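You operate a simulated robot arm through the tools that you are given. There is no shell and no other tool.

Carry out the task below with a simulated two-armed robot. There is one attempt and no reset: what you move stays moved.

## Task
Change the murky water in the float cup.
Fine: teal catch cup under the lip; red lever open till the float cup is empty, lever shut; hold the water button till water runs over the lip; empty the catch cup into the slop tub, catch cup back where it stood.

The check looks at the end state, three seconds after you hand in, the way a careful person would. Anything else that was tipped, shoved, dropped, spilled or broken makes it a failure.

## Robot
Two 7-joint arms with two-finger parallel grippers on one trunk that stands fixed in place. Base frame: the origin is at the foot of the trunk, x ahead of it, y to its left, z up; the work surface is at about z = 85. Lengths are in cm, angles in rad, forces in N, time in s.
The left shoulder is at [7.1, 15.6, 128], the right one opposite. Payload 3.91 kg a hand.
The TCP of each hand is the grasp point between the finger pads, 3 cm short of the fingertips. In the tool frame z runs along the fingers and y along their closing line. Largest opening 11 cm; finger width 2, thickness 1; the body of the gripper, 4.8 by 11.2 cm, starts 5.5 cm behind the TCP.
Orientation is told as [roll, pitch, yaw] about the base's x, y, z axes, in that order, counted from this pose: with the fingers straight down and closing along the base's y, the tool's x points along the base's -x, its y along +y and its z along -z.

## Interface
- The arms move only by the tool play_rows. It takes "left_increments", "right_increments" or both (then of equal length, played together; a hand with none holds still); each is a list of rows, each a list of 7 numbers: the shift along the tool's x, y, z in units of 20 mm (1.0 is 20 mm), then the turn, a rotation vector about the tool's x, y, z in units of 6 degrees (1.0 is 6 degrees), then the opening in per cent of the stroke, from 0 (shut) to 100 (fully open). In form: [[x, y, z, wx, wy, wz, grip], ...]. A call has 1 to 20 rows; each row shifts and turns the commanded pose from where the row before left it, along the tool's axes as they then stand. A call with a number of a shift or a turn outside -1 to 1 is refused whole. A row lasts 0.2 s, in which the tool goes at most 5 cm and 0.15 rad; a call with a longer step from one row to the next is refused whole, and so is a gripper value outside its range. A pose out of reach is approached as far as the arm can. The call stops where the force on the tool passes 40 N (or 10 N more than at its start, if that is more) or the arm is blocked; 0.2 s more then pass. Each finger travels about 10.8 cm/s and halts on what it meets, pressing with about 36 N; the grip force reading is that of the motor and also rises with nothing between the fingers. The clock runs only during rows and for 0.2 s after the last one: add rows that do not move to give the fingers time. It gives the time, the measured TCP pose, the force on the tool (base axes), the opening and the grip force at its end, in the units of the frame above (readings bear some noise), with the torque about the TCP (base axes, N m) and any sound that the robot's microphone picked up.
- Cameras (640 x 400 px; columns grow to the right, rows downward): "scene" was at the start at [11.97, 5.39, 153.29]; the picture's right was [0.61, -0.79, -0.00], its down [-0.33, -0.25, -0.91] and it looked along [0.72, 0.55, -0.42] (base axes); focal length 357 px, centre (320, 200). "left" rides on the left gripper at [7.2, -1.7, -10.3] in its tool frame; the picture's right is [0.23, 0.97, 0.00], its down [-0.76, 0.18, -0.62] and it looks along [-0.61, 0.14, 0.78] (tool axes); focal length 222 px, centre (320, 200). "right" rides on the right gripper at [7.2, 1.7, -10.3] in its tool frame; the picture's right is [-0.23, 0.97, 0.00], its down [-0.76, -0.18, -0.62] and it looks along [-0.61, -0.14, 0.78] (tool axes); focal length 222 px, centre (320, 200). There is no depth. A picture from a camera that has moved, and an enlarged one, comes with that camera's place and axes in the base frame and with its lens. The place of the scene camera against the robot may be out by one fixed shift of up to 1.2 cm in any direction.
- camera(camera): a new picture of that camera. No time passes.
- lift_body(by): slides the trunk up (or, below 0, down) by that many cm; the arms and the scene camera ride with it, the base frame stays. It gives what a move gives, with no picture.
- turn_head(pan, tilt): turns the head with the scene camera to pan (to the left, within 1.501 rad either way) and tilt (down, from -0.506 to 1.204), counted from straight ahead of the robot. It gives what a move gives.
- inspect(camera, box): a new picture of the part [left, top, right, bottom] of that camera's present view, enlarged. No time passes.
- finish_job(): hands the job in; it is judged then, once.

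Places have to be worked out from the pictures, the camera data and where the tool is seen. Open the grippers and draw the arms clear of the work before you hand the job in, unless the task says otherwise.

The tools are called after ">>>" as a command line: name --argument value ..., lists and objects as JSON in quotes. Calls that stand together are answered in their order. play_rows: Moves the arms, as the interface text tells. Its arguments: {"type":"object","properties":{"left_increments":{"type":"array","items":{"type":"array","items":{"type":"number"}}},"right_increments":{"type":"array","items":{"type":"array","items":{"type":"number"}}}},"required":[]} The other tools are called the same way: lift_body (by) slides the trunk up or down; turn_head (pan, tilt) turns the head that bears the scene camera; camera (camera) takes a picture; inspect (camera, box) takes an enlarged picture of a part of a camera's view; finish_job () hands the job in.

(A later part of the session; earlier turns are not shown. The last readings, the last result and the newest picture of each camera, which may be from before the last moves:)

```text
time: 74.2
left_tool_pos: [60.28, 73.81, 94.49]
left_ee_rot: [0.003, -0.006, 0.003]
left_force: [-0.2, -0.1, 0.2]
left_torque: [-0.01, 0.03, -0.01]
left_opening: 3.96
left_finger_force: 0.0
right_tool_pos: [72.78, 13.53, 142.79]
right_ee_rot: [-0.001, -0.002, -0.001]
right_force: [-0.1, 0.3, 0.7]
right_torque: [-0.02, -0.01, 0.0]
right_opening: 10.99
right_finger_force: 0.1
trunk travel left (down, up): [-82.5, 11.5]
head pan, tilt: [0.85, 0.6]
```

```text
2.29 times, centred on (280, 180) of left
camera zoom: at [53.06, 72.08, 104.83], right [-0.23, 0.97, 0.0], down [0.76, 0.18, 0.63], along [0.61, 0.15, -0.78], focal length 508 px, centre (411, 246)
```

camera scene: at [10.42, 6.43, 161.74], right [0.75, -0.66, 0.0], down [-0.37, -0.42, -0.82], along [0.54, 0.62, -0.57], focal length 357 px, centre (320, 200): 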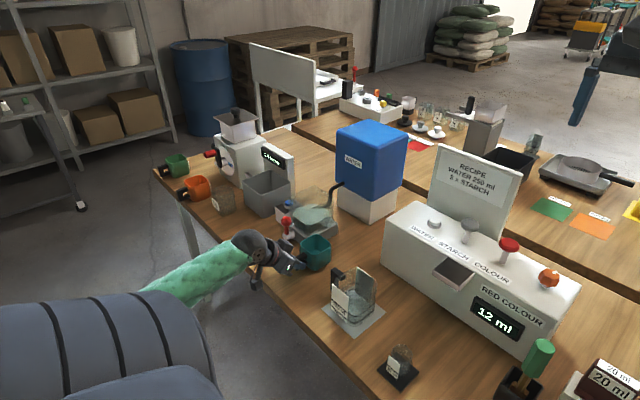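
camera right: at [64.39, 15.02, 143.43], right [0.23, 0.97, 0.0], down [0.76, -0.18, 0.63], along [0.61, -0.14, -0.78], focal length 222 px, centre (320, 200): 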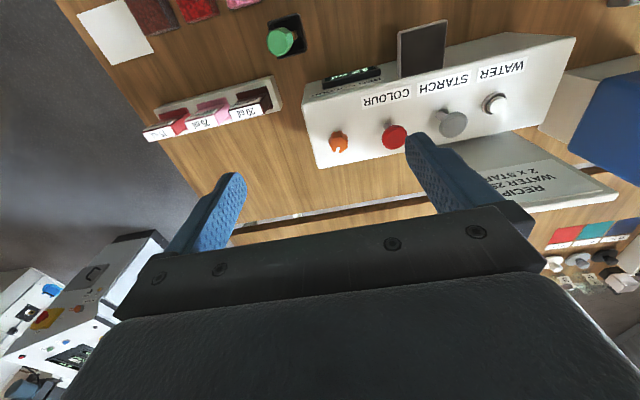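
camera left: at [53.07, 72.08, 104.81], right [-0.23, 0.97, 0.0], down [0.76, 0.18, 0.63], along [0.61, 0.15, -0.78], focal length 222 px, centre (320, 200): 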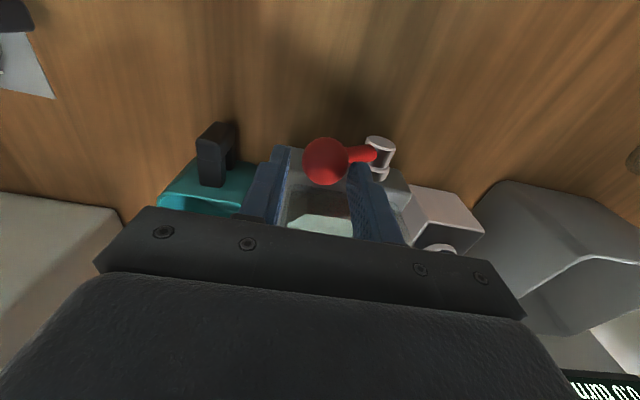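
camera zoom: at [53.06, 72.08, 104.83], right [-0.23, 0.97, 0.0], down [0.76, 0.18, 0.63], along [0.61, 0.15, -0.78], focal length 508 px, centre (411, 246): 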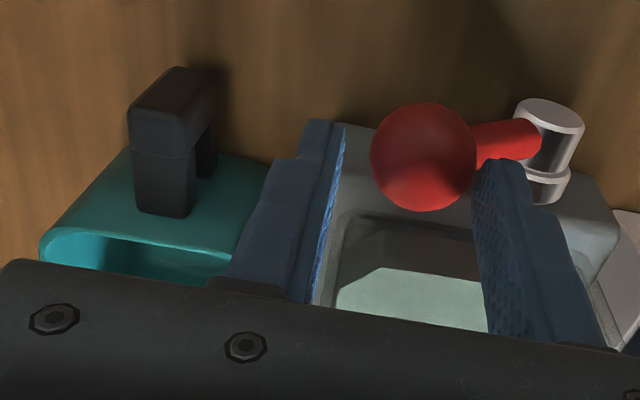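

The level is lower now, so it drains. I push the lever a bit further down and keep checking.

>>> play_rows --left_increments '[[0, -0.3, 0.2, 0, 0, 0, 36], [0, -0.3, 0.2, 0, 0, 0, 36], [0, 0, 0, 0, 0, 0, 36], [0, 0, 0, 0, 0, 0, 36]]'

>>> inspect --camera "scene" --box '[280, 170, 380, 250]'

>>> inspect --camera "left" --box '[140, 110, 420, 250]'

```text
time: 75.2
left_tool_pos: [60.23, 72.51, 93.59]
left_ee_rot: [0.004, -0.006, 0.003]
left_force: [0.0, 0.4, 1.1]
left_torque: [-0.02, 0.02, 0.03]
left_opening: 3.98
left_finger_force: 0.1
right_tool_pos: [72.78, 13.49, 142.72]
right_ee_rot: [-0.001, 0.0, 0.0]
right_force: [0.3, -0.4, 0.8]
right_torque: [0.03, -0.02, 0.01]
right_opening: 10.98
right_finger_force: 0.0
trunk travel left (down, up): [-82.5, 11.5]
head pan, tilt: [0.85, 0.6]
```

```text
5.00 times, centred on (330, 210) of scene
camera zoom: at [10.49, 6.44, 161.73], right [0.75, -0.66, 0.0], down [-0.37, -0.42, -0.82], along [0.54, 0.62, -0.57], focal length 1784 px, centre (270, 150)
```

zoom: 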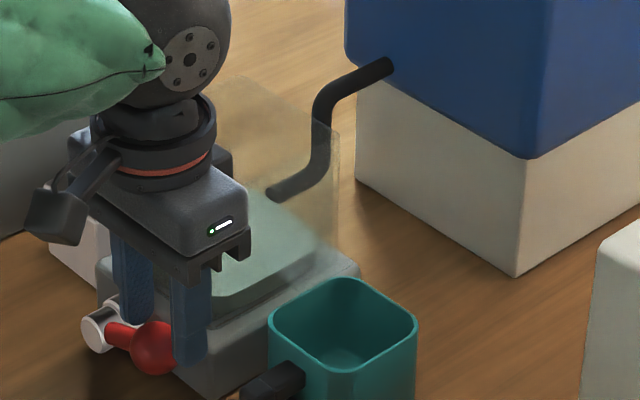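

```text
2.29 times, centred on (280, 180) of left
camera zoom: at [53.06, 70.77, 103.95], right [-0.23, 0.97, 0.0], down [0.76, 0.18, 0.63], along [0.61, 0.15, -0.78], focal length 508 px, centre (411, 246)
```

zoom: 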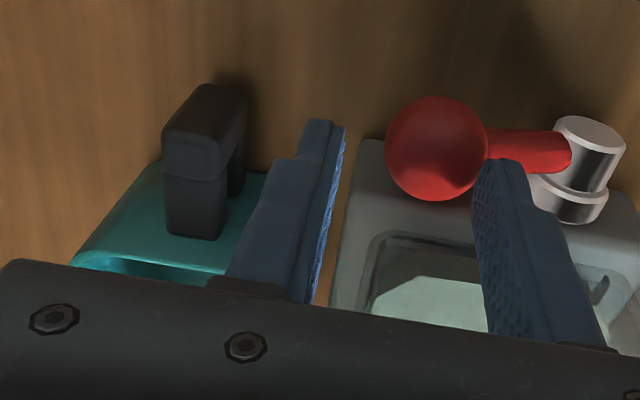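

The level keeps dropping quickly. I hold still and watch.

>>> play_rows --left_increments '[[0, 0, 0, 0, 0, 0, 36], [0, 0, 0, 0, 0, 0, 36], [0, 0, 0, 0, 0, 0, 36], [0, 0, 0, 0, 0, 0, 36], [0, 0, 0, 0, 0, 0, 36], [0, 0, 0, 0, 0, 0, 36], [0, 0, 0, 0, 0, 0, 36]]'

>>> inspect --camera "scene" --box '[280, 170, 380, 250]'

>>> inspect --camera "left" --box '[140, 110, 420, 250]'

```text
time: 76.8
left_tool_pos: [60.26, 72.58, 93.61]
left_ee_rot: [0.003, -0.006, 0.004]
left_force: [1.5, -0.1, 0.2]
left_torque: [-0.01, 0.03, -0.01]
left_opening: 3.93
left_finger_force: 0.1
right_tool_pos: [72.62, 13.54, 142.73]
right_ee_rot: [0.001, 0.0, 0.0]
right_force: [-0.6, 0.4, 0.1]
right_torque: [-0.01, 0.0, 0.06]
right_opening: 11.01
right_finger_force: 0.2
trunk travel left (down, up): [-82.5, 11.5]
head pan, tilt: [0.85, 0.6]
```

```text
5.00 times, centred on (330, 210) of scene
camera zoom: at [10.49, 6.44, 161.73], right [0.75, -0.66, 0.0], down [-0.37, -0.42, -0.82], along [0.54, 0.62, -0.57], focal length 1784 px, centre (270, 150)
```

zoom: 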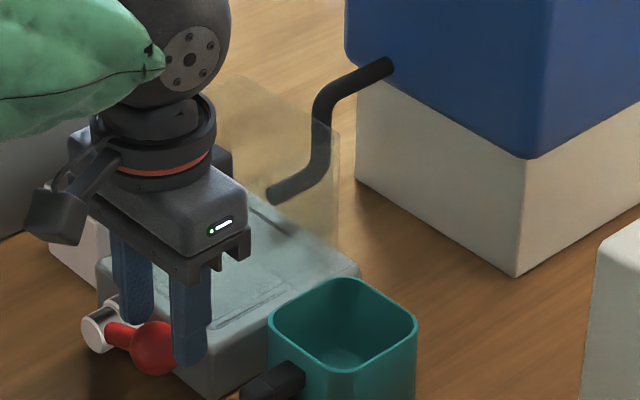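

```text
2.29 times, centred on (280, 180) of left
camera zoom: at [53.05, 70.78, 103.96], right [-0.23, 0.97, 0.0], down [0.76, 0.18, 0.63], along [0.61, 0.15, -0.78], focal length 508 px, centre (411, 246)
```

zoom: 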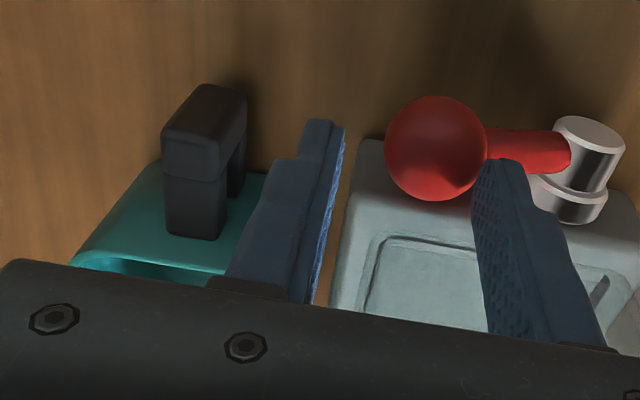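

It looks empty. I wait another two seconds to be sure and compare.

>>> play_rows --left_increments '[[0, 0, 0, 0, 0, 0, 36], [0, 0, 0, 0, 0, 0, 36], [0, 0, 0, 0, 0, 0, 36], [0, 0, 0, 0, 0, 0, 36], [0, 0, 0, 0, 0, 0, 36], [0, 0, 0, 0, 0, 0, 36], [0, 0, 0, 0, 0, 0, 36], [0, 0, 0, 0, 0, 0, 36]]'

>>> inspect --camera "scene" --box '[280, 170, 380, 250]'

>>> inspect --camera "left" --box '[260, 140, 420, 240]'

```text
time: 78.6
left_tool_pos: [60.27, 72.64, 93.74]
left_ee_rot: [0.005, -0.006, 0.005]
left_force: [-1.1, -0.1, 0.1]
left_torque: [0.0, 0.01, 0.02]
left_opening: 3.94
left_finger_force: 0.1
right_tool_pos: [72.77, 13.58, 142.78]
right_ee_rot: [-0.001, 0.002, -0.001]
right_force: [0.5, 0.3, 0.5]
right_torque: [0.02, -0.02, -0.02]
right_opening: 11.0
right_finger_force: 0.0
trunk travel left (down, up): [-82.5, 11.5]
head pan, tilt: [0.85, 0.6]
```

```text
5.00 times, centred on (330, 210) of scene
camera zoom: at [10.49, 6.44, 161.73], right [0.75, -0.66, 0.0], down [-0.37, -0.42, -0.82], along [0.54, 0.62, -0.57], focal length 1784 px, centre (270, 150)
```

zoom: 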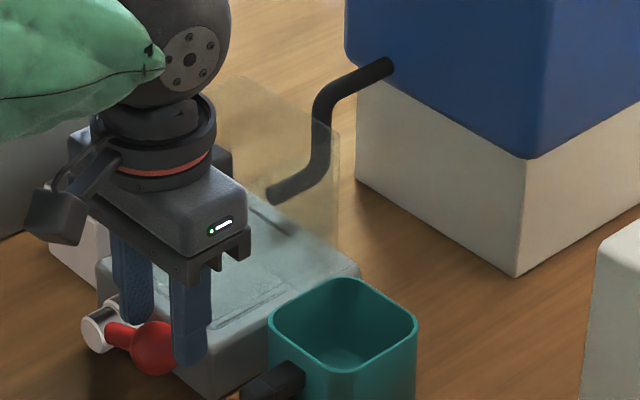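

```text
4.00 times, centred on (340, 190) of left
camera zoom: at [53.05, 70.78, 103.96], right [-0.23, 0.97, 0.0], down [0.76, 0.18, 0.63], along [0.61, 0.15, -0.78], focal length 888 px, centre (240, 240)
```

zoom: 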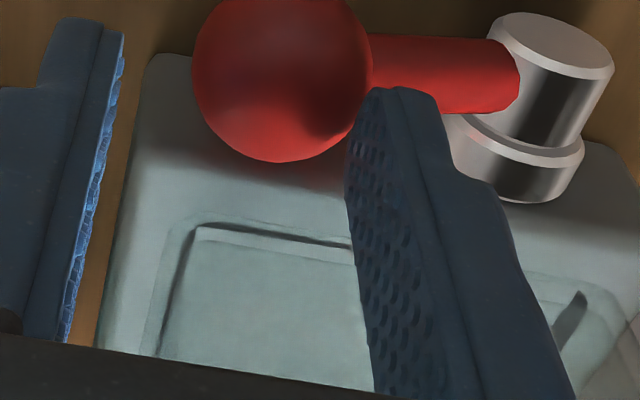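

No change between the frames: the float cup is drained. To shut the lever I raise off it, close the fingers, go to its −y side, and will push it back upright.

>>> play_rows --left_increments '[[0, 0, -0.7, 0, 0, 0, 36], [0, 0, -0.7, 0, 0, 0, 36], [0, 0, -0.7, 0, 0, 0, 36], [0, -0.8, 0, 0, 0, 0, 15], [0, -0.8, 0, 0, 0, 0, 0], [0, 0, 0, 0, 0, 0, 0], [0, 0, 0, 0, 0, 0, 0]]'

>>> camera --camera "left"

>>> inspect --camera "scene" --box '[270, 160, 370, 250]'

```text
time: 80.2
left_tool_pos: [60.36, 69.33, 98.08]
left_ee_rot: [0.004, -0.006, 0.004]
left_force: [0.2, 1.0, 0.8]
left_torque: [-0.01, 0.02, 0.01]
left_opening: 0.0
left_finger_force: 36.2
right_tool_pos: [72.7, 13.5, 142.77]
right_ee_rot: [0.0, -0.001, 0.002]
right_force: [0.5, -0.2, 0.2]
right_torque: [0.0, 0.01, 0.02]
right_opening: 11.0
right_finger_force: 0.2
trunk travel left (down, up): [-82.5, 11.5]
head pan, tilt: [0.85, 0.6]
```

```text
taken
camera left: at [53.11, 67.54, 108.36], right [-0.23, 0.97, 0.0], down [0.76, 0.18, 0.63], along [0.61, 0.15, -0.78], focal length 222 px, centre (320, 200)
```

left: 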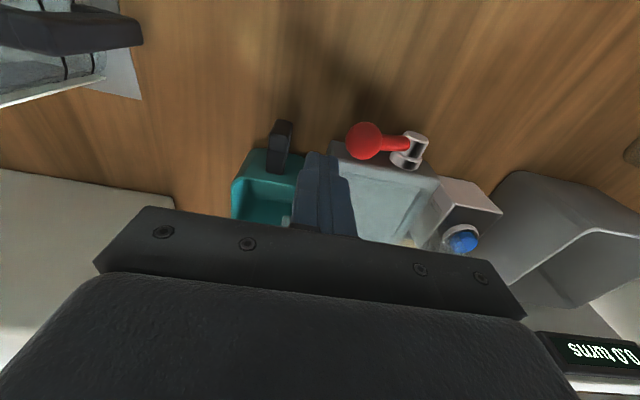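

```text
4.44 times, centred on (320, 205) of scene
camera zoom: at [10.49, 6.43, 161.73], right [0.75, -0.66, 0.0], down [-0.37, -0.42, -0.82], along [0.54, 0.62, -0.57], focal length 1586 px, centre (320, 178)
```

zoom: 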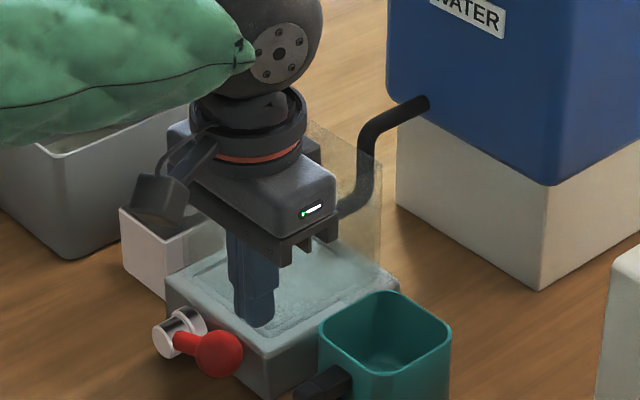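

Ball is now at about (60.2, 73.7, 89), low beside the hub. I lower the closed fingers on its −y side and push gently toward +y with a slight rise.

>>> play_rows --left_increments '[[0, 0, 0.8, 0, 0, 0, 0], [0, 0, 0.8, 0, 0, 0, 0], [0, 0, 0.8, 0, 0, 0, 0], [0, 0, 0.8, 0, 0, 0, 0], [0, 0.4, 0, 0, 0, 0, 0], [0, 0.4, 0, 0, 0, 0, 0], [0, 0.2, 0, 0, 0, 0, 0], [0, 0.2, -0.1, 0, 0, 0, 0], [0, 0.2, -0.1, 0, 0, 0, 0], [0, 0, 0, 0, 0, 0, 0]]'

>>> camera --camera "left"

>>> inspect --camera "scene" --box '[270, 160, 370, 250]'

```text
time: 81.8
left_tool_pos: [60.18, 70.42, 91.62]
left_ee_rot: [-0.002, -0.003, -0.007]
left_force: [-1.8, -29.6, 11.4]
left_torque: [2.51, -0.42, -1.0]
left_opening: 0.0
left_finger_force: 36.0
right_tool_pos: [72.62, 13.37, 142.87]
right_ee_rot: [0.002, -0.001, -0.001]
right_force: [0.4, 0.4, 0.3]
right_torque: [-0.05, 0.01, -0.01]
right_opening: 10.99
right_finger_force: 0.1
trunk travel left (down, up): [-82.5, 11.5]
head pan, tilt: [0.85, 0.6]
stopped in row 7 (left hand): the force on the tool passed its limit at 47 N (the readings are from after the stop); the commanded pose is now the measured one
```

```text
taken
camera left: at [52.97, 68.74, 101.91], right [-0.22, 0.98, 0.0], down [0.76, 0.17, 0.63], along [0.61, 0.14, -0.78], focal length 222 px, centre (320, 200)
```

left: 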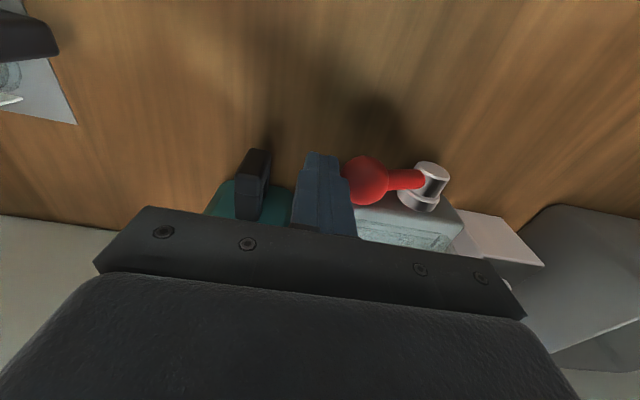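

```text
4.44 times, centred on (320, 205) of scene
camera zoom: at [10.43, 6.26, 161.77], right [0.75, -0.66, 0.0], down [-0.37, -0.42, -0.83], along [0.54, 0.62, -0.56], focal length 1586 px, centre (320, 178)
```

zoom: 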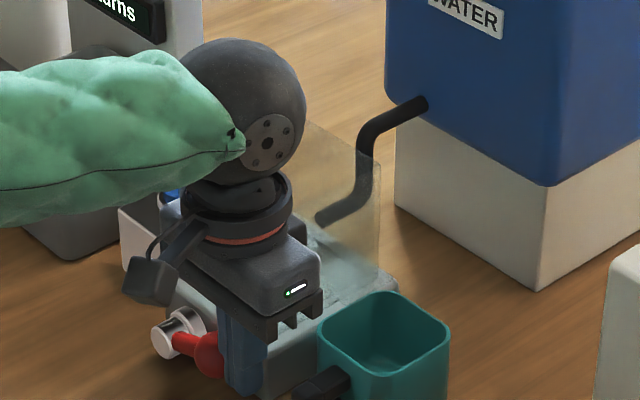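

The horizontal push found no leverage. I back off at once, rise, and will roll the hand 30° so the fingertips can get under the ball and lift it.

>>> play_rows --left_increments '[[0, -0.4, 0, 0, 0, 0, 0], [0, -0.4, 0, 0, 0, 0, 0], [0, -0.4, 0, 0, 0, 0, 0], [0, 0, -0.75, 0, 0, 0, 0], [0, 0, -0.75, 0, 0, 0, 0], [0, 0, -0.75, 0, 0, 0, 0], [0, 0, -0.75, 0, 0, 0, 0], [0, 0, -0.75, 0, 0, 0, 0], [0, 0, 0, -1, 0, 0, 0], [0, 0, 0, -1, 0, 0, 0], [0, 0, 0, -1, 0, 0, 0], [0, 0, 0, -1, 0, 0, 0], [0, 0, 0, -1, 0, 0, 0], [0, 0, 0, 0, 0, 0, 0]]'

>>> camera --camera "left"

>>> inspect --camera "scene" --box '[270, 160, 370, 250]'

```text
time: 84.8
left_tool_pos: [60.16, 68.4, 99.02]
left_ee_rot: [0.523, -0.001, -0.001]
left_force: [0.3, 0.2, 0.9]
left_torque: [-0.02, 0.0, -0.01]
left_opening: 0.0
left_finger_force: 36.3
right_tool_pos: [72.74, 13.46, 142.86]
right_ee_rot: [0.0, 0.0, 0.001]
right_force: [-1.2, 0.1, 0.8]
right_torque: [0.0, 0.01, 0.05]
right_opening: 11.01
right_finger_force: 0.1
trunk travel left (down, up): [-82.5, 11.5]
head pan, tilt: [0.85, 0.6]
```

```text
taken
camera left: at [52.98, 61.73, 107.09], right [-0.23, 0.84, 0.49], down [0.76, -0.16, 0.63], along [0.61, 0.51, -0.61], focal length 222 px, centre (320, 200)
```

left: 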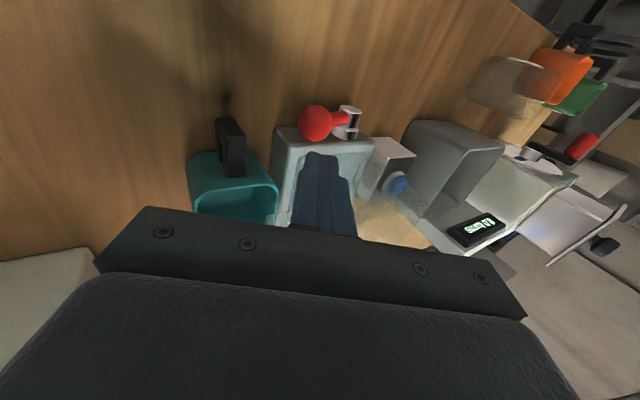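

```text
4.44 times, centred on (320, 205) of scene
camera zoom: at [10.46, 6.45, 161.73], right [0.75, -0.66, 0.0], down [-0.37, -0.42, -0.82], along [0.54, 0.62, -0.57], focal length 1586 px, centre (320, 178)
```

zoom: 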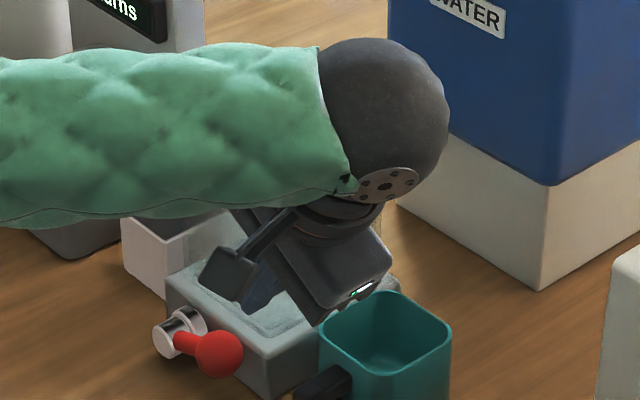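

Block and cup are where they were. I lower the tilted closed fingers beside and slightly under the ball.

>>> play_rows --left_increments '[[0, -0.366, 0.683, 0, 0, 0, 0], [0, -0.366, 0.683, 0, 0, 0, 0], [0, -0.366, 0.683, 0, 0, 0, 0], [0, -0.366, 0.683, 0, 0, 0, 0], [0, -0.366, 0.683, 0, 0, 0, 0], [0, -0.366, 0.683, 0, 0, 0, 0], [0, 0, 0, 0, 0, 0, 0]]'

>>> camera --camera "left"

>>> inspect --camera "scene" --box '[270, 180, 350, 260]'

```text
time: 86.4
left_tool_pos: [60.24, 68.85, 89.69]
left_ee_rot: [0.521, -0.002, -0.002]
left_force: [-0.8, -0.5, 0.0]
left_torque: [0.01, 0.0, 0.02]
left_opening: 0.0
left_finger_force: 35.5
right_tool_pos: [72.72, 13.41, 142.74]
right_ee_rot: [-0.001, 0.0, 0.0]
right_force: [-0.4, -0.1, -0.3]
right_torque: [0.01, 0.02, 0.02]
right_opening: 11.02
right_finger_force: 0.1
trunk travel left (down, up): [-82.5, 11.5]
head pan, tilt: [0.85, 0.6]
```

```text
taken
camera left: at [53.02, 62.12, 97.8], right [-0.23, 0.84, 0.49], down [0.76, -0.16, 0.63], along [0.61, 0.51, -0.61], focal length 222 px, centre (320, 200)
```

left: 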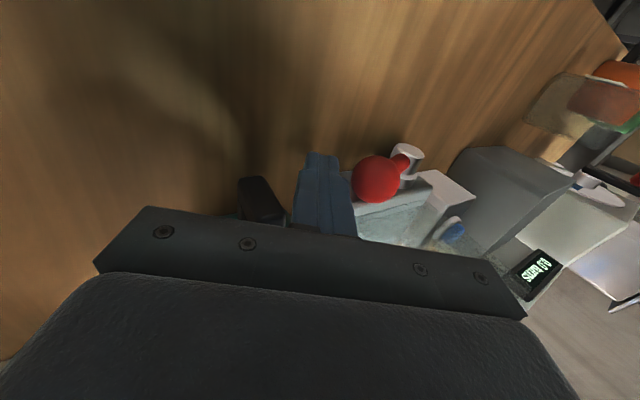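

```text
5.00 times, centred on (310, 220) of scene
camera zoom: at [10.48, 6.42, 161.73], right [0.75, -0.66, 0.0], down [-0.37, -0.42, -0.82], along [0.54, 0.62, -0.57], focal length 1784 px, centre (370, 100)
```

zoom: 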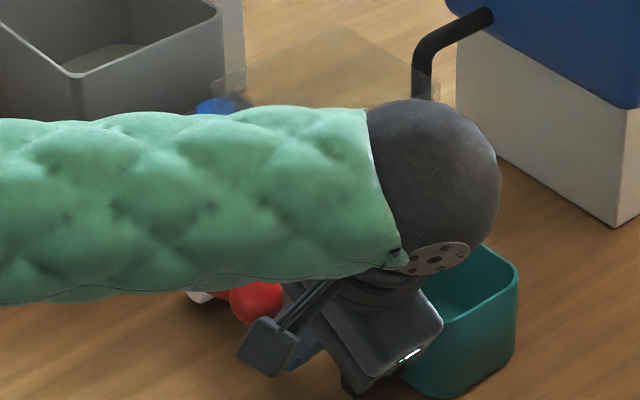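

The ball is right next to the fingers' upper face. I push along the tool's +y (up and toward +y) in small steps.

>>> play_rows --left_increments '[[0, 0.2, 0, 0, 0, 0, 0], [0, 0.2, 0, 0, 0, 0, 0], [0, 0.2, 0, 0, 0, 0, 0], [0, 0.2, 0, 0, 0, 0, 0], [0, 0.2, 0, 0, 0, 0, 0], [0, 0.2, 0, 0, 0, 0, 0], [0, 0, 0, 0, 0, 0, 0]]'

>>> camera --camera "left"

```text
time: 87.9
left_tool_pos: [60.24, 70.41, 90.78]
left_ee_rot: [0.517, -0.002, -0.006]
left_force: [-0.6, -22.5, 6.4]
left_torque: [-0.26, 0.01, 0.02]
left_opening: 0.0
left_finger_force: 36.0
right_tool_pos: [72.73, 13.6, 142.75]
right_ee_rot: [-0.002, 0.001, 0.002]
right_force: [-0.2, 0.7, -0.3]
right_torque: [-0.03, 0.0, 0.01]
right_opening: 11.01
right_finger_force: 0.0
trunk travel left (down, up): [-82.5, 11.5]
head pan, tilt: [0.85, 0.6]
stopped in row 7 (left hand): the force on the tool passed its limit at 43 N (the readings are from after the stop); the commanded pose is now the measured one
```

```text
taken
camera left: at [52.96, 63.83, 98.91], right [-0.22, 0.85, 0.48], down [0.76, -0.16, 0.63], along [0.61, 0.51, -0.61], focal length 222 px, centre (320, 200)
```

left: 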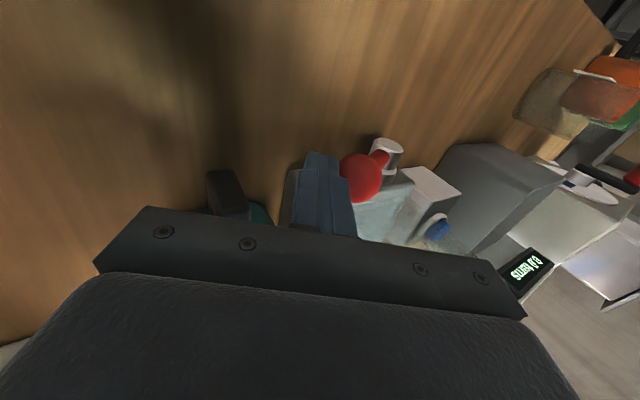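

The contact pushed back upward too, so the ball sits lower (~z 88.3). I back off, lower 1.65 cm, and come in under it, then lift.

>>> play_rows --left_increments '[[0, -0.433, -0.25, 0, 0, 0, 0], [0, -0.41, 0.71, 0, 0, 0, 0], [0, 0, 0, 0, 0, 0, 0], [0, 0.245, 0.14, 0, 0, 0, 0], [0, 0.245, 0.14, 0, 0, 0, 0], [0, 0.2, 0.11, 0, 0, 0, 0], [0, 0, 0, 0, 0, 0, 0]]'

>>> inspect --camera "left" --box '[240, 110, 440, 250]'

```text
time: 89.5
left_tool_pos: [60.16, 71.2, 89.24]
left_ee_rot: [0.521, -0.004, -0.005]
left_force: [-0.6, -5.1, 0.5]
left_torque: [0.01, 0.0, -0.03]
left_opening: 0.0
left_finger_force: 36.0
right_tool_pos: [72.67, 13.54, 142.8]
right_ee_rot: [-0.002, 0.0, -0.001]
right_force: [0.2, 0.5, 0.4]
right_torque: [-0.01, 0.0, 0.01]
right_opening: 11.01
right_finger_force: 0.1
trunk travel left (down, up): [-82.5, 11.5]
head pan, tilt: [0.85, 0.6]
```

```text
2.86 times, centred on (340, 180) of left
camera zoom: at [52.99, 64.51, 97.29], right [-0.23, 0.85, 0.48], down [0.76, -0.16, 0.63], along [0.61, 0.51, -0.61], focal length 635 px, centre (263, 257)
```

zoom: 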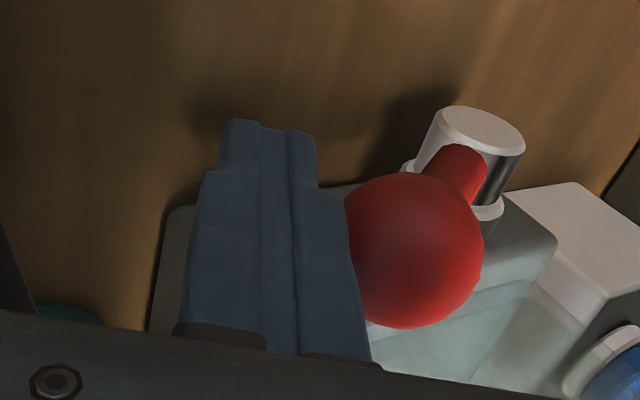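

Contact is now light on the finger's upper face. I lift mostly upward along the lever's arc so friction helps rather than hinders.

>>> play_rows --left_increments '[[0, 0.15, -0.13, 0, 0, 0, 0], [0, 0.15, -0.13, 0, 0, 0, 0], [0, 0.15, -0.13, 0, 0, 0, 0], [0, 0.15, -0.13, 0, 0, 0, 0], [0, 0.15, -0.13, 0, 0, 0, 0], [0, 0, 0, 0, 0, 0, 0]]'

>>> inspect --camera "left" --box '[240, 110, 440, 250]'

```text
time: 90.9
left_tool_pos: [60.3, 71.96, 91.01]
left_ee_rot: [0.518, -0.003, -0.005]
left_force: [-0.3, -0.2, 0.4]
left_torque: [-0.04, 0.0, 0.04]
left_opening: 0.0
left_finger_force: 35.9
right_tool_pos: [72.69, 13.61, 142.63]
right_ee_rot: [0.001, 0.0, 0.001]
right_force: [0.2, 0.3, 0.5]
right_torque: [-0.03, -0.02, -0.02]
right_opening: 11.02
right_finger_force: 0.1
trunk travel left (down, up): [-82.5, 11.5]
head pan, tilt: [0.85, 0.6]
```

```text
2.86 times, centred on (340, 180) of left
camera zoom: at [53.0, 65.29, 99.13], right [-0.23, 0.85, 0.48], down [0.76, -0.16, 0.63], along [0.61, 0.51, -0.61], focal length 635 px, centre (263, 257)
```

zoom: 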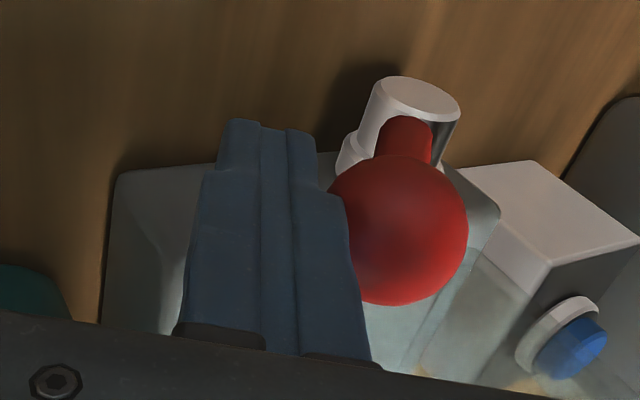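

The lever is moving back up (about 40° from upright). I continue pushing along the arc.

>>> play_rows --left_increments '[[0, 0.23, 0, 0, 0, 0, 0], [0, 0.23, 0, 0, 0, 0, 0], [0, 0.23, 0, 0, 0, 0, 0], [0, 0.23, 0, 0, 0, 0, 0], [0, 0, 0, 0, 0, 0, 0]]'

>>> inspect --camera "left" --box '[240, 110, 440, 250]'

>>> inspect --camera "scene" --box '[270, 160, 370, 250]'

```text
time: 92.1
left_tool_pos: [60.08, 73.53, 91.81]
left_ee_rot: [0.519, -0.006, -0.003]
left_force: [-0.3, -0.7, -0.1]
left_torque: [0.01, -0.02, 0.01]
left_opening: 0.01
left_finger_force: 35.9
right_tool_pos: [72.71, 13.57, 142.68]
right_ee_rot: [0.001, 0.0, 0.0]
right_force: [-0.2, 0.1, -0.1]
right_torque: [0.02, -0.03, -0.01]
right_opening: 11.01
right_finger_force: 0.1
trunk travel left (down, up): [-82.5, 11.5]
head pan, tilt: [0.85, 0.6]
```

```text
2.86 times, centred on (340, 180) of left
camera zoom: at [52.97, 66.92, 99.98], right [-0.23, 0.85, 0.48], down [0.76, -0.16, 0.63], along [0.61, 0.51, -0.61], focal length 635 px, centre (263, 257)
```

zoom: 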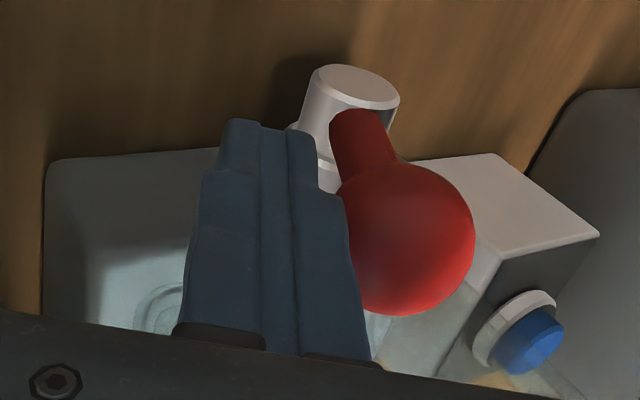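

```text
4.44 times, centred on (320, 205) of scene
camera zoom: at [10.48, 6.43, 161.73], right [0.75, -0.66, 0.0], down [-0.37, -0.42, -0.82], along [0.54, 0.62, -0.57], focal length 1586 px, centre (320, 178)
```

zoom: 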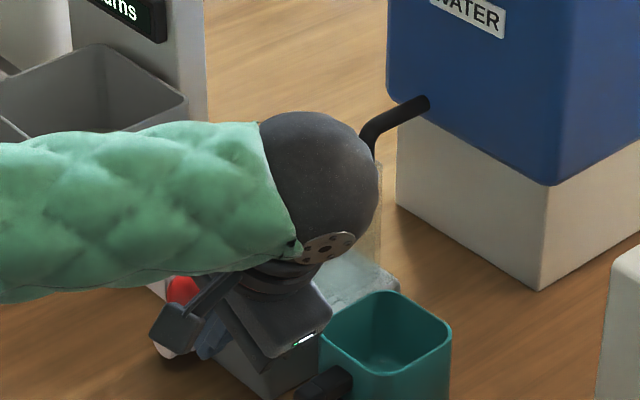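

>>> play_rows --left_increments '[[0, 0.22, -0.05, 0, 0, 0, 0], [0, 0.22, -0.05, 0, 0, 0, 0], [0, 0.22, -0.05, 0, 0, 0, 0], [0, 0, 0, 0, 0, 0, 0]]'

>>> inspect --camera "left" --box '[240, 110, 440, 250]'

```text
time: 92.8
left_tool_pos: [60.26, 73.57, 92.28]
left_ee_rot: [0.511, -0.001, -0.013]
left_force: [6.5, -17.8, 1.4]
left_torque: [0.99, 0.35, -0.45]
left_opening: 0.0
left_finger_force: 36.3
right_tool_pos: [72.66, 13.44, 142.8]
right_ee_rot: [-0.001, 0.0, -0.001]
right_force: [-0.6, -0.3, 0.1]
right_torque: [0.0, 0.0, 0.03]
right_opening: 11.01
right_finger_force: 0.1
trunk travel left (down, up): [-82.5, 11.5]
head pan, tilt: [0.85, 0.6]
stopped in row 3 (left hand): the force on the tool passed its limit at 45 N (the readings are from after the stop); the commanded pose is now the measured one
```

```text
2.86 times, centred on (340, 180) of left
camera zoom: at [52.99, 67.04, 100.45], right [-0.22, 0.85, 0.48], down [0.76, -0.16, 0.63], along [0.61, 0.5, -0.61], focal length 635 px, centre (263, 257)
```

zoom: 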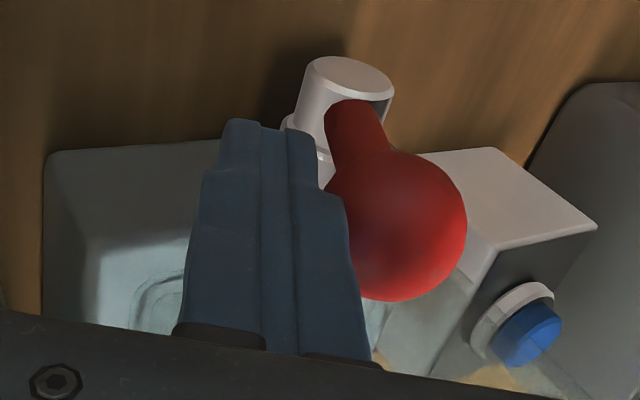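

The reaction's torque puts the contact up at the gripper body – against the float cup's edge. I back off at once and check the float cup.

>>> play_rows --left_increments '[[0.1, -0.325, -0.19, 0, 0, 0, 0], [0.1, -0.325, -0.19, 0, 0, 0, 0], [0, -0.4, -0.3, 0, 0, 0, 0], [0, 0.3, -0.6, 0, 0, 0, 0], [0, 0.3, -0.6, 0, 0, 0, 0], [0, 0.3, -0.6, 0, 0, 0, 0], [0, 0.3, -0.6, 0, 0, 0, 0], [0, 0, -0.6, 1, 0, 0, 0], [0, 0, -0.6, 1, 0, 0, 0], [0, 0, 0, 1, 0, 0, 0], [0, 0, 0, 1, 0, 0, 0], [0, 0, 0, 1, 0, 0, 0], [0, 0, 0, 0, 0, 0, 0]]'

>>> camera --camera "left"

>>> inspect --camera "scene" --box '[270, 160, 370, 250]'

```text
time: 95.5
left_tool_pos: [59.68, 69.94, 99.75]
left_ee_rot: [-0.01, 0.002, -0.009]
left_force: [0.7, 0.8, -0.7]
left_torque: [0.03, -0.01, -0.01]
left_opening: 0.01
left_finger_force: 36.2
right_tool_pos: [72.69, 13.55, 142.71]
right_ee_rot: [0.0, -0.001, 0.0]
right_force: [0.2, 0.0, 0.5]
right_torque: [-0.01, -0.01, 0.01]
right_opening: 11.01
right_finger_force: 0.0
trunk travel left (down, up): [-82.5, 11.5]
head pan, tilt: [0.85, 0.6]
```

```text
taken
camera left: at [52.5, 68.4, 110.15], right [-0.22, 0.98, -0.01], down [0.76, 0.18, 0.62], along [0.61, 0.13, -0.78], focal length 222 px, centre (320, 200)
```

left: 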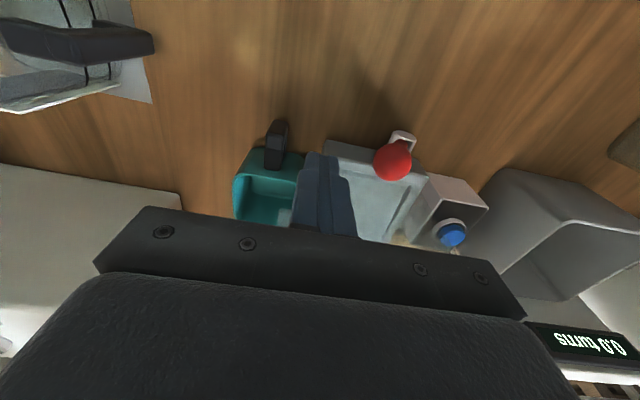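

```text
4.44 times, centred on (320, 205) of scene
camera zoom: at [10.49, 6.42, 161.73], right [0.75, -0.66, 0.0], down [-0.37, -0.42, -0.82], along [0.54, 0.62, -0.57], focal length 1586 px, centre (320, 178)
```

zoom: 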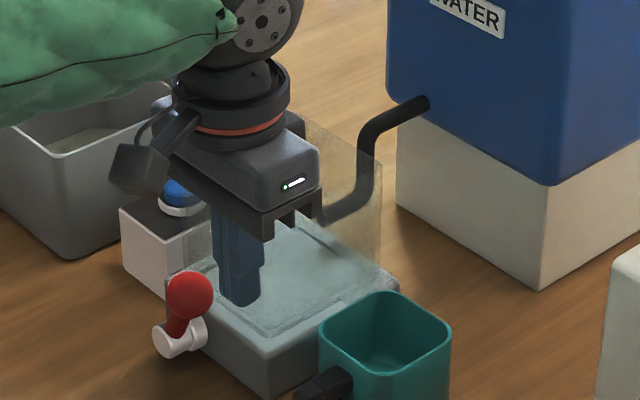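

The float cup and block look unmoved; the lever is about 25° from upright. With the hand vertical and above the rim level, I finish pushing the ball to upright.

>>> play_rows --left_increments '[[0, 0.6, 0, 0, 0, 0, 0], [0, 0.5, 0, 0, 0, 0, 0], [0, 0, 0.8, 0, 0, 0, 0], [0, 0, 0.8, 0, 0, 0, 0], [0, 0, 0.7, 0, 0, 0, 0], [0, 0.3, 0, 0, 0, 0, 0], [0, 0.3, 0, 0, 0, 0, 0], [0, 0.3, 0, 0, 0, 0, 0], [0, 0.3, 0, 0, 0, 0, 0], [0, 0, 0, 0, 0, 0, 0]]'

>>> camera --camera "left"

>>> inspect --camera "scene" --box '[270, 160, 370, 250]'

```text
time: 97.8
left_tool_pos: [59.67, 74.48, 95.26]
left_ee_rot: [-0.012, 0.003, -0.009]
left_force: [0.4, -2.8, 1.9]
left_torque: [-0.05, -0.06, -0.04]
left_opening: 0.01
left_finger_force: 35.9
right_tool_pos: [72.76, 13.42, 142.84]
right_ee_rot: [0.001, -0.001, 0.0]
right_force: [0.4, 0.0, 0.2]
right_torque: [0.01, 0.01, 0.03]
right_opening: 11.01
right_finger_force: 0.1
trunk travel left (down, up): [-82.5, 11.5]
head pan, tilt: [0.85, 0.6]
```

```text
taken
camera left: at [52.51, 72.92, 105.66], right [-0.22, 0.98, -0.01], down [0.76, 0.18, 0.62], along [0.61, 0.13, -0.78], focal length 222 px, centre (320, 200)
```

left: 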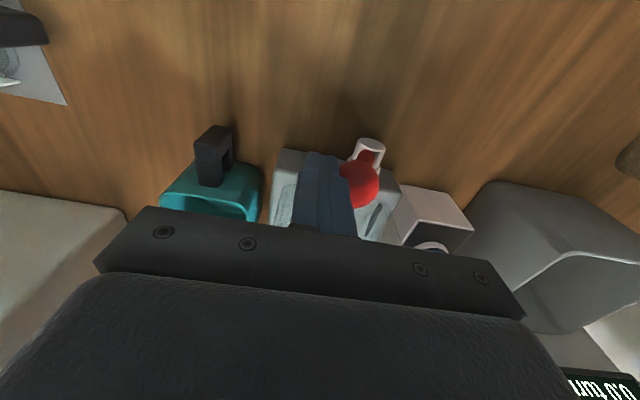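

```text
4.44 times, centred on (320, 205) of scene
camera zoom: at [10.48, 6.4, 161.73], right [0.75, -0.66, 0.0], down [-0.37, -0.42, -0.82], along [0.54, 0.62, -0.57], focal length 1586 px, centre (320, 178)
```

zoom: 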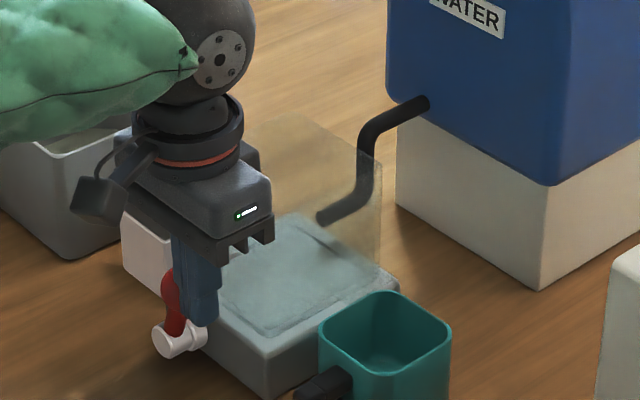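

>>> play_rows --left_increments '[[0, 0.2, 0, 0, 0, 0, 0], [0, 0.2, 0, 0, 0, 0, 0], [0, 0.2, 0, 0, 0, 0, 0], [0, 0, 0, 0, 0, 0, 0]]'

>>> inspect --camera "left" --box '[240, 110, 440, 250]'

>>> inspect --camera "scene" --box '[270, 170, 350, 240]'

```text
time: 98.8
left_tool_pos: [59.7, 75.7, 95.31]
left_ee_rot: [-0.011, 0.0, -0.007]
left_force: [-0.2, 0.0, 0.3]
left_torque: [0.03, -0.04, 0.02]
left_opening: 0.0
left_finger_force: 35.8
right_tool_pos: [72.75, 13.57, 142.76]
right_ee_rot: [-0.001, 0.0, 0.001]
right_force: [-1.1, -0.7, 1.1]
right_torque: [0.02, 0.01, 0.04]
right_opening: 10.99
right_finger_force: 0.1
trunk travel left (down, up): [-82.5, 11.5]
head pan, tilt: [0.85, 0.6]
```

```text
2.86 times, centred on (340, 180) of left
camera zoom: at [52.5, 74.16, 105.65], right [-0.22, 0.98, -0.01], down [0.76, 0.18, 0.62], along [0.61, 0.13, -0.78], focal length 635 px, centre (263, 257)
```

zoom: 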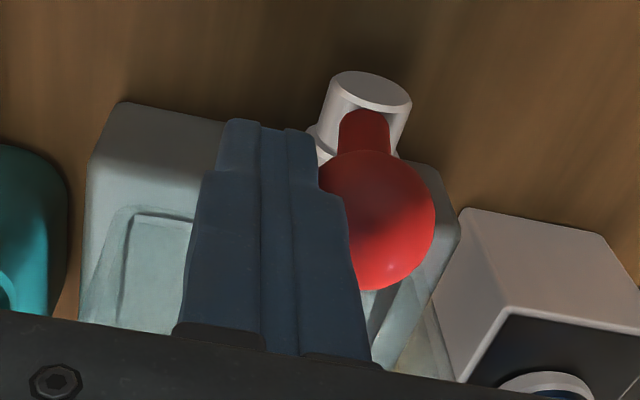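

```text
5.71 times, centred on (310, 205) of scene
camera zoom: at [10.48, 6.44, 161.73], right [0.75, -0.66, 0.0], down [-0.37, -0.42, -0.82], along [0.54, 0.62, -0.57], focal length 2039 px, centre (377, 171)
```

zoom: 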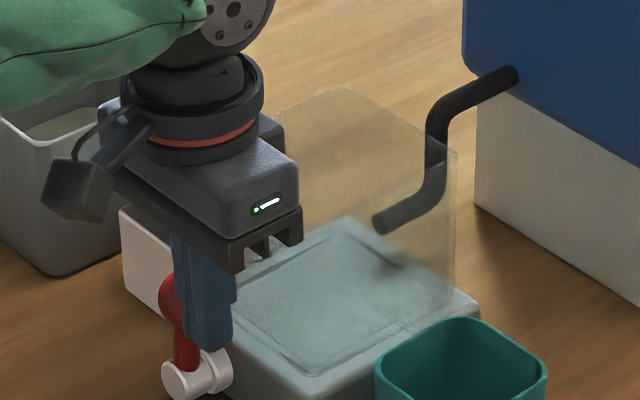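

The ball is at about y 78.5, its original place. I lift off and compare the lever with the starting picture.

>>> play_rows --left_increments '[[0, -0.2, 0, 0, 0, 0, 0], [0, 0, -0.9, 0, 0, 0, 0], [0, 0, -0.9, 0, 0, 0, 0], [0, 0, -0.9, 0, 0, 0, 0], [0, 0, -0.9, 0, 0, 0, 0], [0, 0, -0.9, 0, 0, 0, 0], [0, 0, -0.9, 0, 0, 0, 0], [0, 0, -0.9, 0, 0, 0, 0], [0.5, -0.9, 0, 0, 0, 0, 0], [0.5, -0.9, 0, 0, 0, 0, 0], [0.5, -0.9, 0, 0, 0, 0, 0], [0.5, -0.9, 0, 0, 0, 0, 0], [0, 0, 0, 0, 0, 0, 0]]'

>>> camera --camera "left"

>>> inspect --camera "scene" --box '[260, 170, 360, 250]'

>>> inspect --camera "left" --box '[230, 70, 470, 220]'

```text
time: 101.5
left_tool_pos: [55.65, 68.22, 108.08]
left_ee_rot: [-0.009, 0.002, -0.007]
left_force: [-0.6, 0.5, -0.3]
left_torque: [-0.02, 0.0, 0.01]
left_opening: 0.01
left_finger_force: 36.6
right_tool_pos: [72.66, 13.61, 142.72]
right_ee_rot: [0.001, 0.001, -0.001]
right_force: [0.1, 0.4, -0.3]
right_torque: [-0.01, -0.03, -0.03]
right_opening: 10.99
right_finger_force: 0.0
trunk travel left (down, up): [-82.5, 11.5]
head pan, tilt: [0.85, 0.6]
```

```text
taken
camera left: at [48.49, 66.62, 118.36], right [-0.22, 0.98, -0.01], down [0.76, 0.18, 0.62], along [0.61, 0.13, -0.78], focal length 222 px, centre (320, 200)
```

left: 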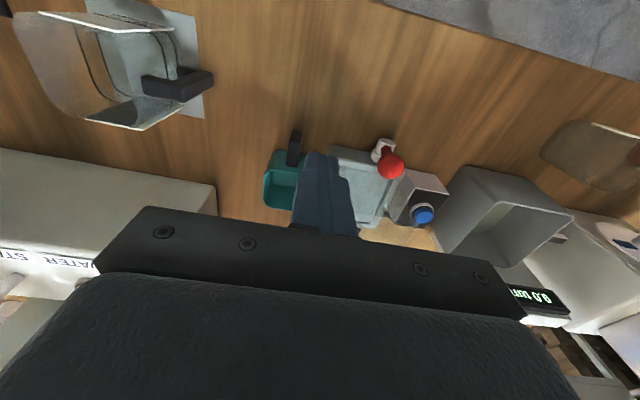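

```text
5.00 times, centred on (310, 210) of scene
camera zoom: at [10.51, 6.45, 161.73], right [0.75, -0.66, 0.0], down [-0.37, -0.42, -0.82], along [0.54, 0.62, -0.57], focal length 1784 px, centre (370, 150)
```

zoom: 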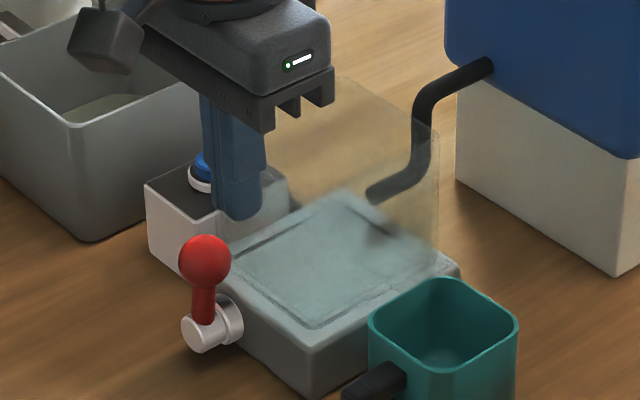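

```text
2.67 times, centred on (350, 145) of left
camera zoom: at [48.49, 66.62, 118.36], right [-0.22, 0.98, -0.01], down [0.76, 0.18, 0.62], along [0.61, 0.13, -0.78], focal length 592 px, centre (240, 347)
```

zoom: 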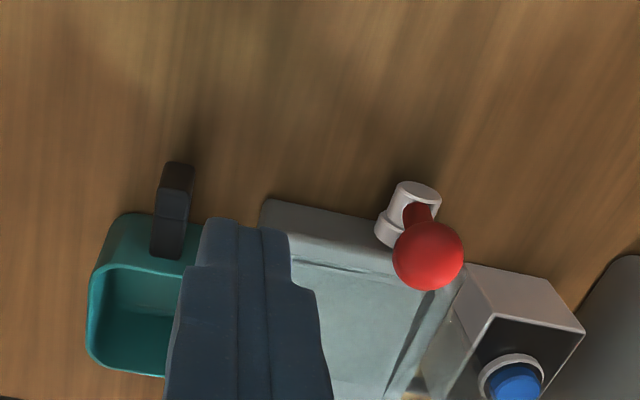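

The lever is within ~3° of its start angle. I'll nudge it a last few millimetres toward its closed stop.

>>> play_rows --left_increments '[[-0.5, 0.9, 0, 0, 0, 0, 0], [-0.5, 0.9, 0, 0, 0, 0, 0], [-0.5, 0.9, 0, 0, 0, 0, 0], [-0.5, 0.85, 0, 0, 0, 0, 0], [0, 0, 0.9, 0, 0, 0, 0], [0, 0, 0.9, 0, 0, 0, 0], [0, 0, 0.9, 0, 0, 0, 0], [0, 0, 0.9, 0, 0, 0, 0], [0, 0, 0.9, 0, 0, 0, 0], [0, 0, 0.9, 0, 0, 0, 0], [0, 0, 0.9, 0, 0, 0, 0], [0, 0.15, 0, 0, 0, 0, 0], [0, 0.15, 0, 0, 0, 0, 0], [0, 0.1, 0, 0, 0, 0, 0], [0, 0, 0, 0, 0, 0, 0]]'

>>> inspect --camera "scene" --box '[260, 170, 360, 250]'

```text
time: 104.8
left_tool_pos: [59.66, 76.1, 95.28]
left_ee_rot: [-0.011, 0.001, -0.009]
left_force: [-0.1, 0.5, 0.3]
left_torque: [-0.01, -0.02, 0.01]
left_opening: 0.0
left_finger_force: 36.4
right_tool_pos: [72.73, 13.61, 142.77]
right_ee_rot: [0.001, 0.0, 0.0]
right_force: [-0.2, -0.6, 0.6]
right_torque: [-0.01, 0.01, 0.0]
right_opening: 11.0
right_finger_force: 0.2
trunk travel left (down, up): [-82.5, 11.5]
head pan, tilt: [0.85, 0.6]
```

```text
5.00 times, centred on (310, 210) of scene
camera zoom: at [10.48, 6.44, 161.73], right [0.75, -0.66, 0.0], down [-0.37, -0.42, -0.82], along [0.54, 0.62, -0.57], focal length 1784 px, centre (370, 150)
```

zoom: 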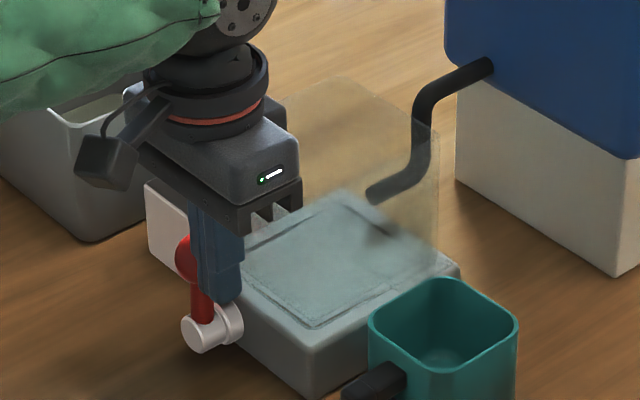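

Force is nil; by geometry the ball is now at its original place. I lift off again to check.

>>> play_rows --left_increments '[[0, -0.1, 0, 0, 0, 0, 0], [0, 0, -0.9, 0, 0, 0, 0], [0, 0, -0.9, 0, 0, 0, 0], [0, 0, -0.9, 0, 0, 0, 0], [0, 0, -0.9, 0, 0, 0, 0], [0, 0, -0.9, 0, 0, 0, 0], [0, 0, -0.9, 0, 0, 0, 0], [0, 0, -0.9, 0, 0, 0, 0], [0.9, -0.9, 0, 0, 0, 0, 0], [0.9, -0.9, 0, 0, 0, 0, 0], [0.9, -0.9, 0, 0, 0, 0, 0], [0.9, -0.9, 0, 0, 0, 0, 0], [0, 0, 0, 0, 0, 0, 0]]'

>>> inspect --camera "scene" --box '[260, 170, 360, 250]'

>>> inspect --camera "left" --box '[230, 100, 470, 240]'

```text
time: 107.5
left_tool_pos: [52.36, 68.84, 107.68]
left_ee_rot: [-0.009, 0.003, -0.009]
left_force: [0.6, -0.7, -0.8]
left_torque: [-0.02, -0.01, -0.03]
left_opening: 0.0
left_finger_force: 36.7
right_tool_pos: [72.77, 13.64, 142.74]
right_ee_rot: [0.001, -0.001, 0.001]
right_force: [-0.2, -1.1, -0.3]
right_torque: [0.03, 0.02, 0.01]
right_opening: 10.97
right_finger_force: 0.1
trunk travel left (down, up): [-82.5, 11.5]
head pan, tilt: [0.85, 0.6]
```

```text
5.00 times, centred on (310, 210) of scene
camera zoom: at [10.54, 6.46, 161.73], right [0.75, -0.66, 0.0], down [-0.37, -0.42, -0.82], along [0.54, 0.62, -0.57], focal length 1784 px, centre (370, 150)
```

zoom: 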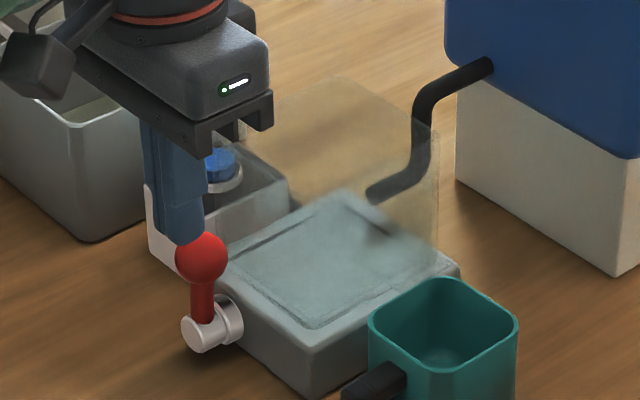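

```text
2.67 times, centred on (350, 170) of left
camera zoom: at [45.24, 67.3, 118.04], right [-0.22, 0.98, -0.01], down [0.76, 0.18, 0.62], along [0.61, 0.13, -0.78], focal length 592 px, centre (240, 280)
```

zoom: 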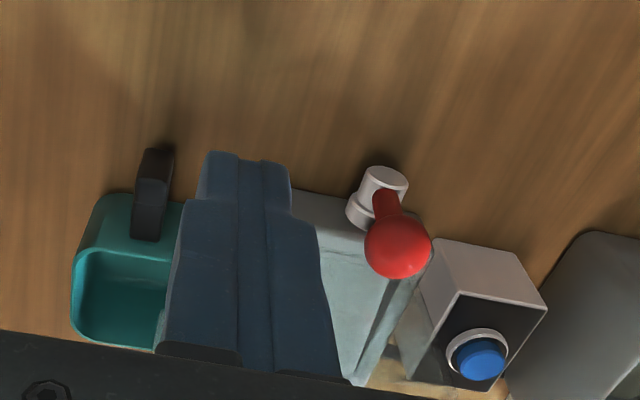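

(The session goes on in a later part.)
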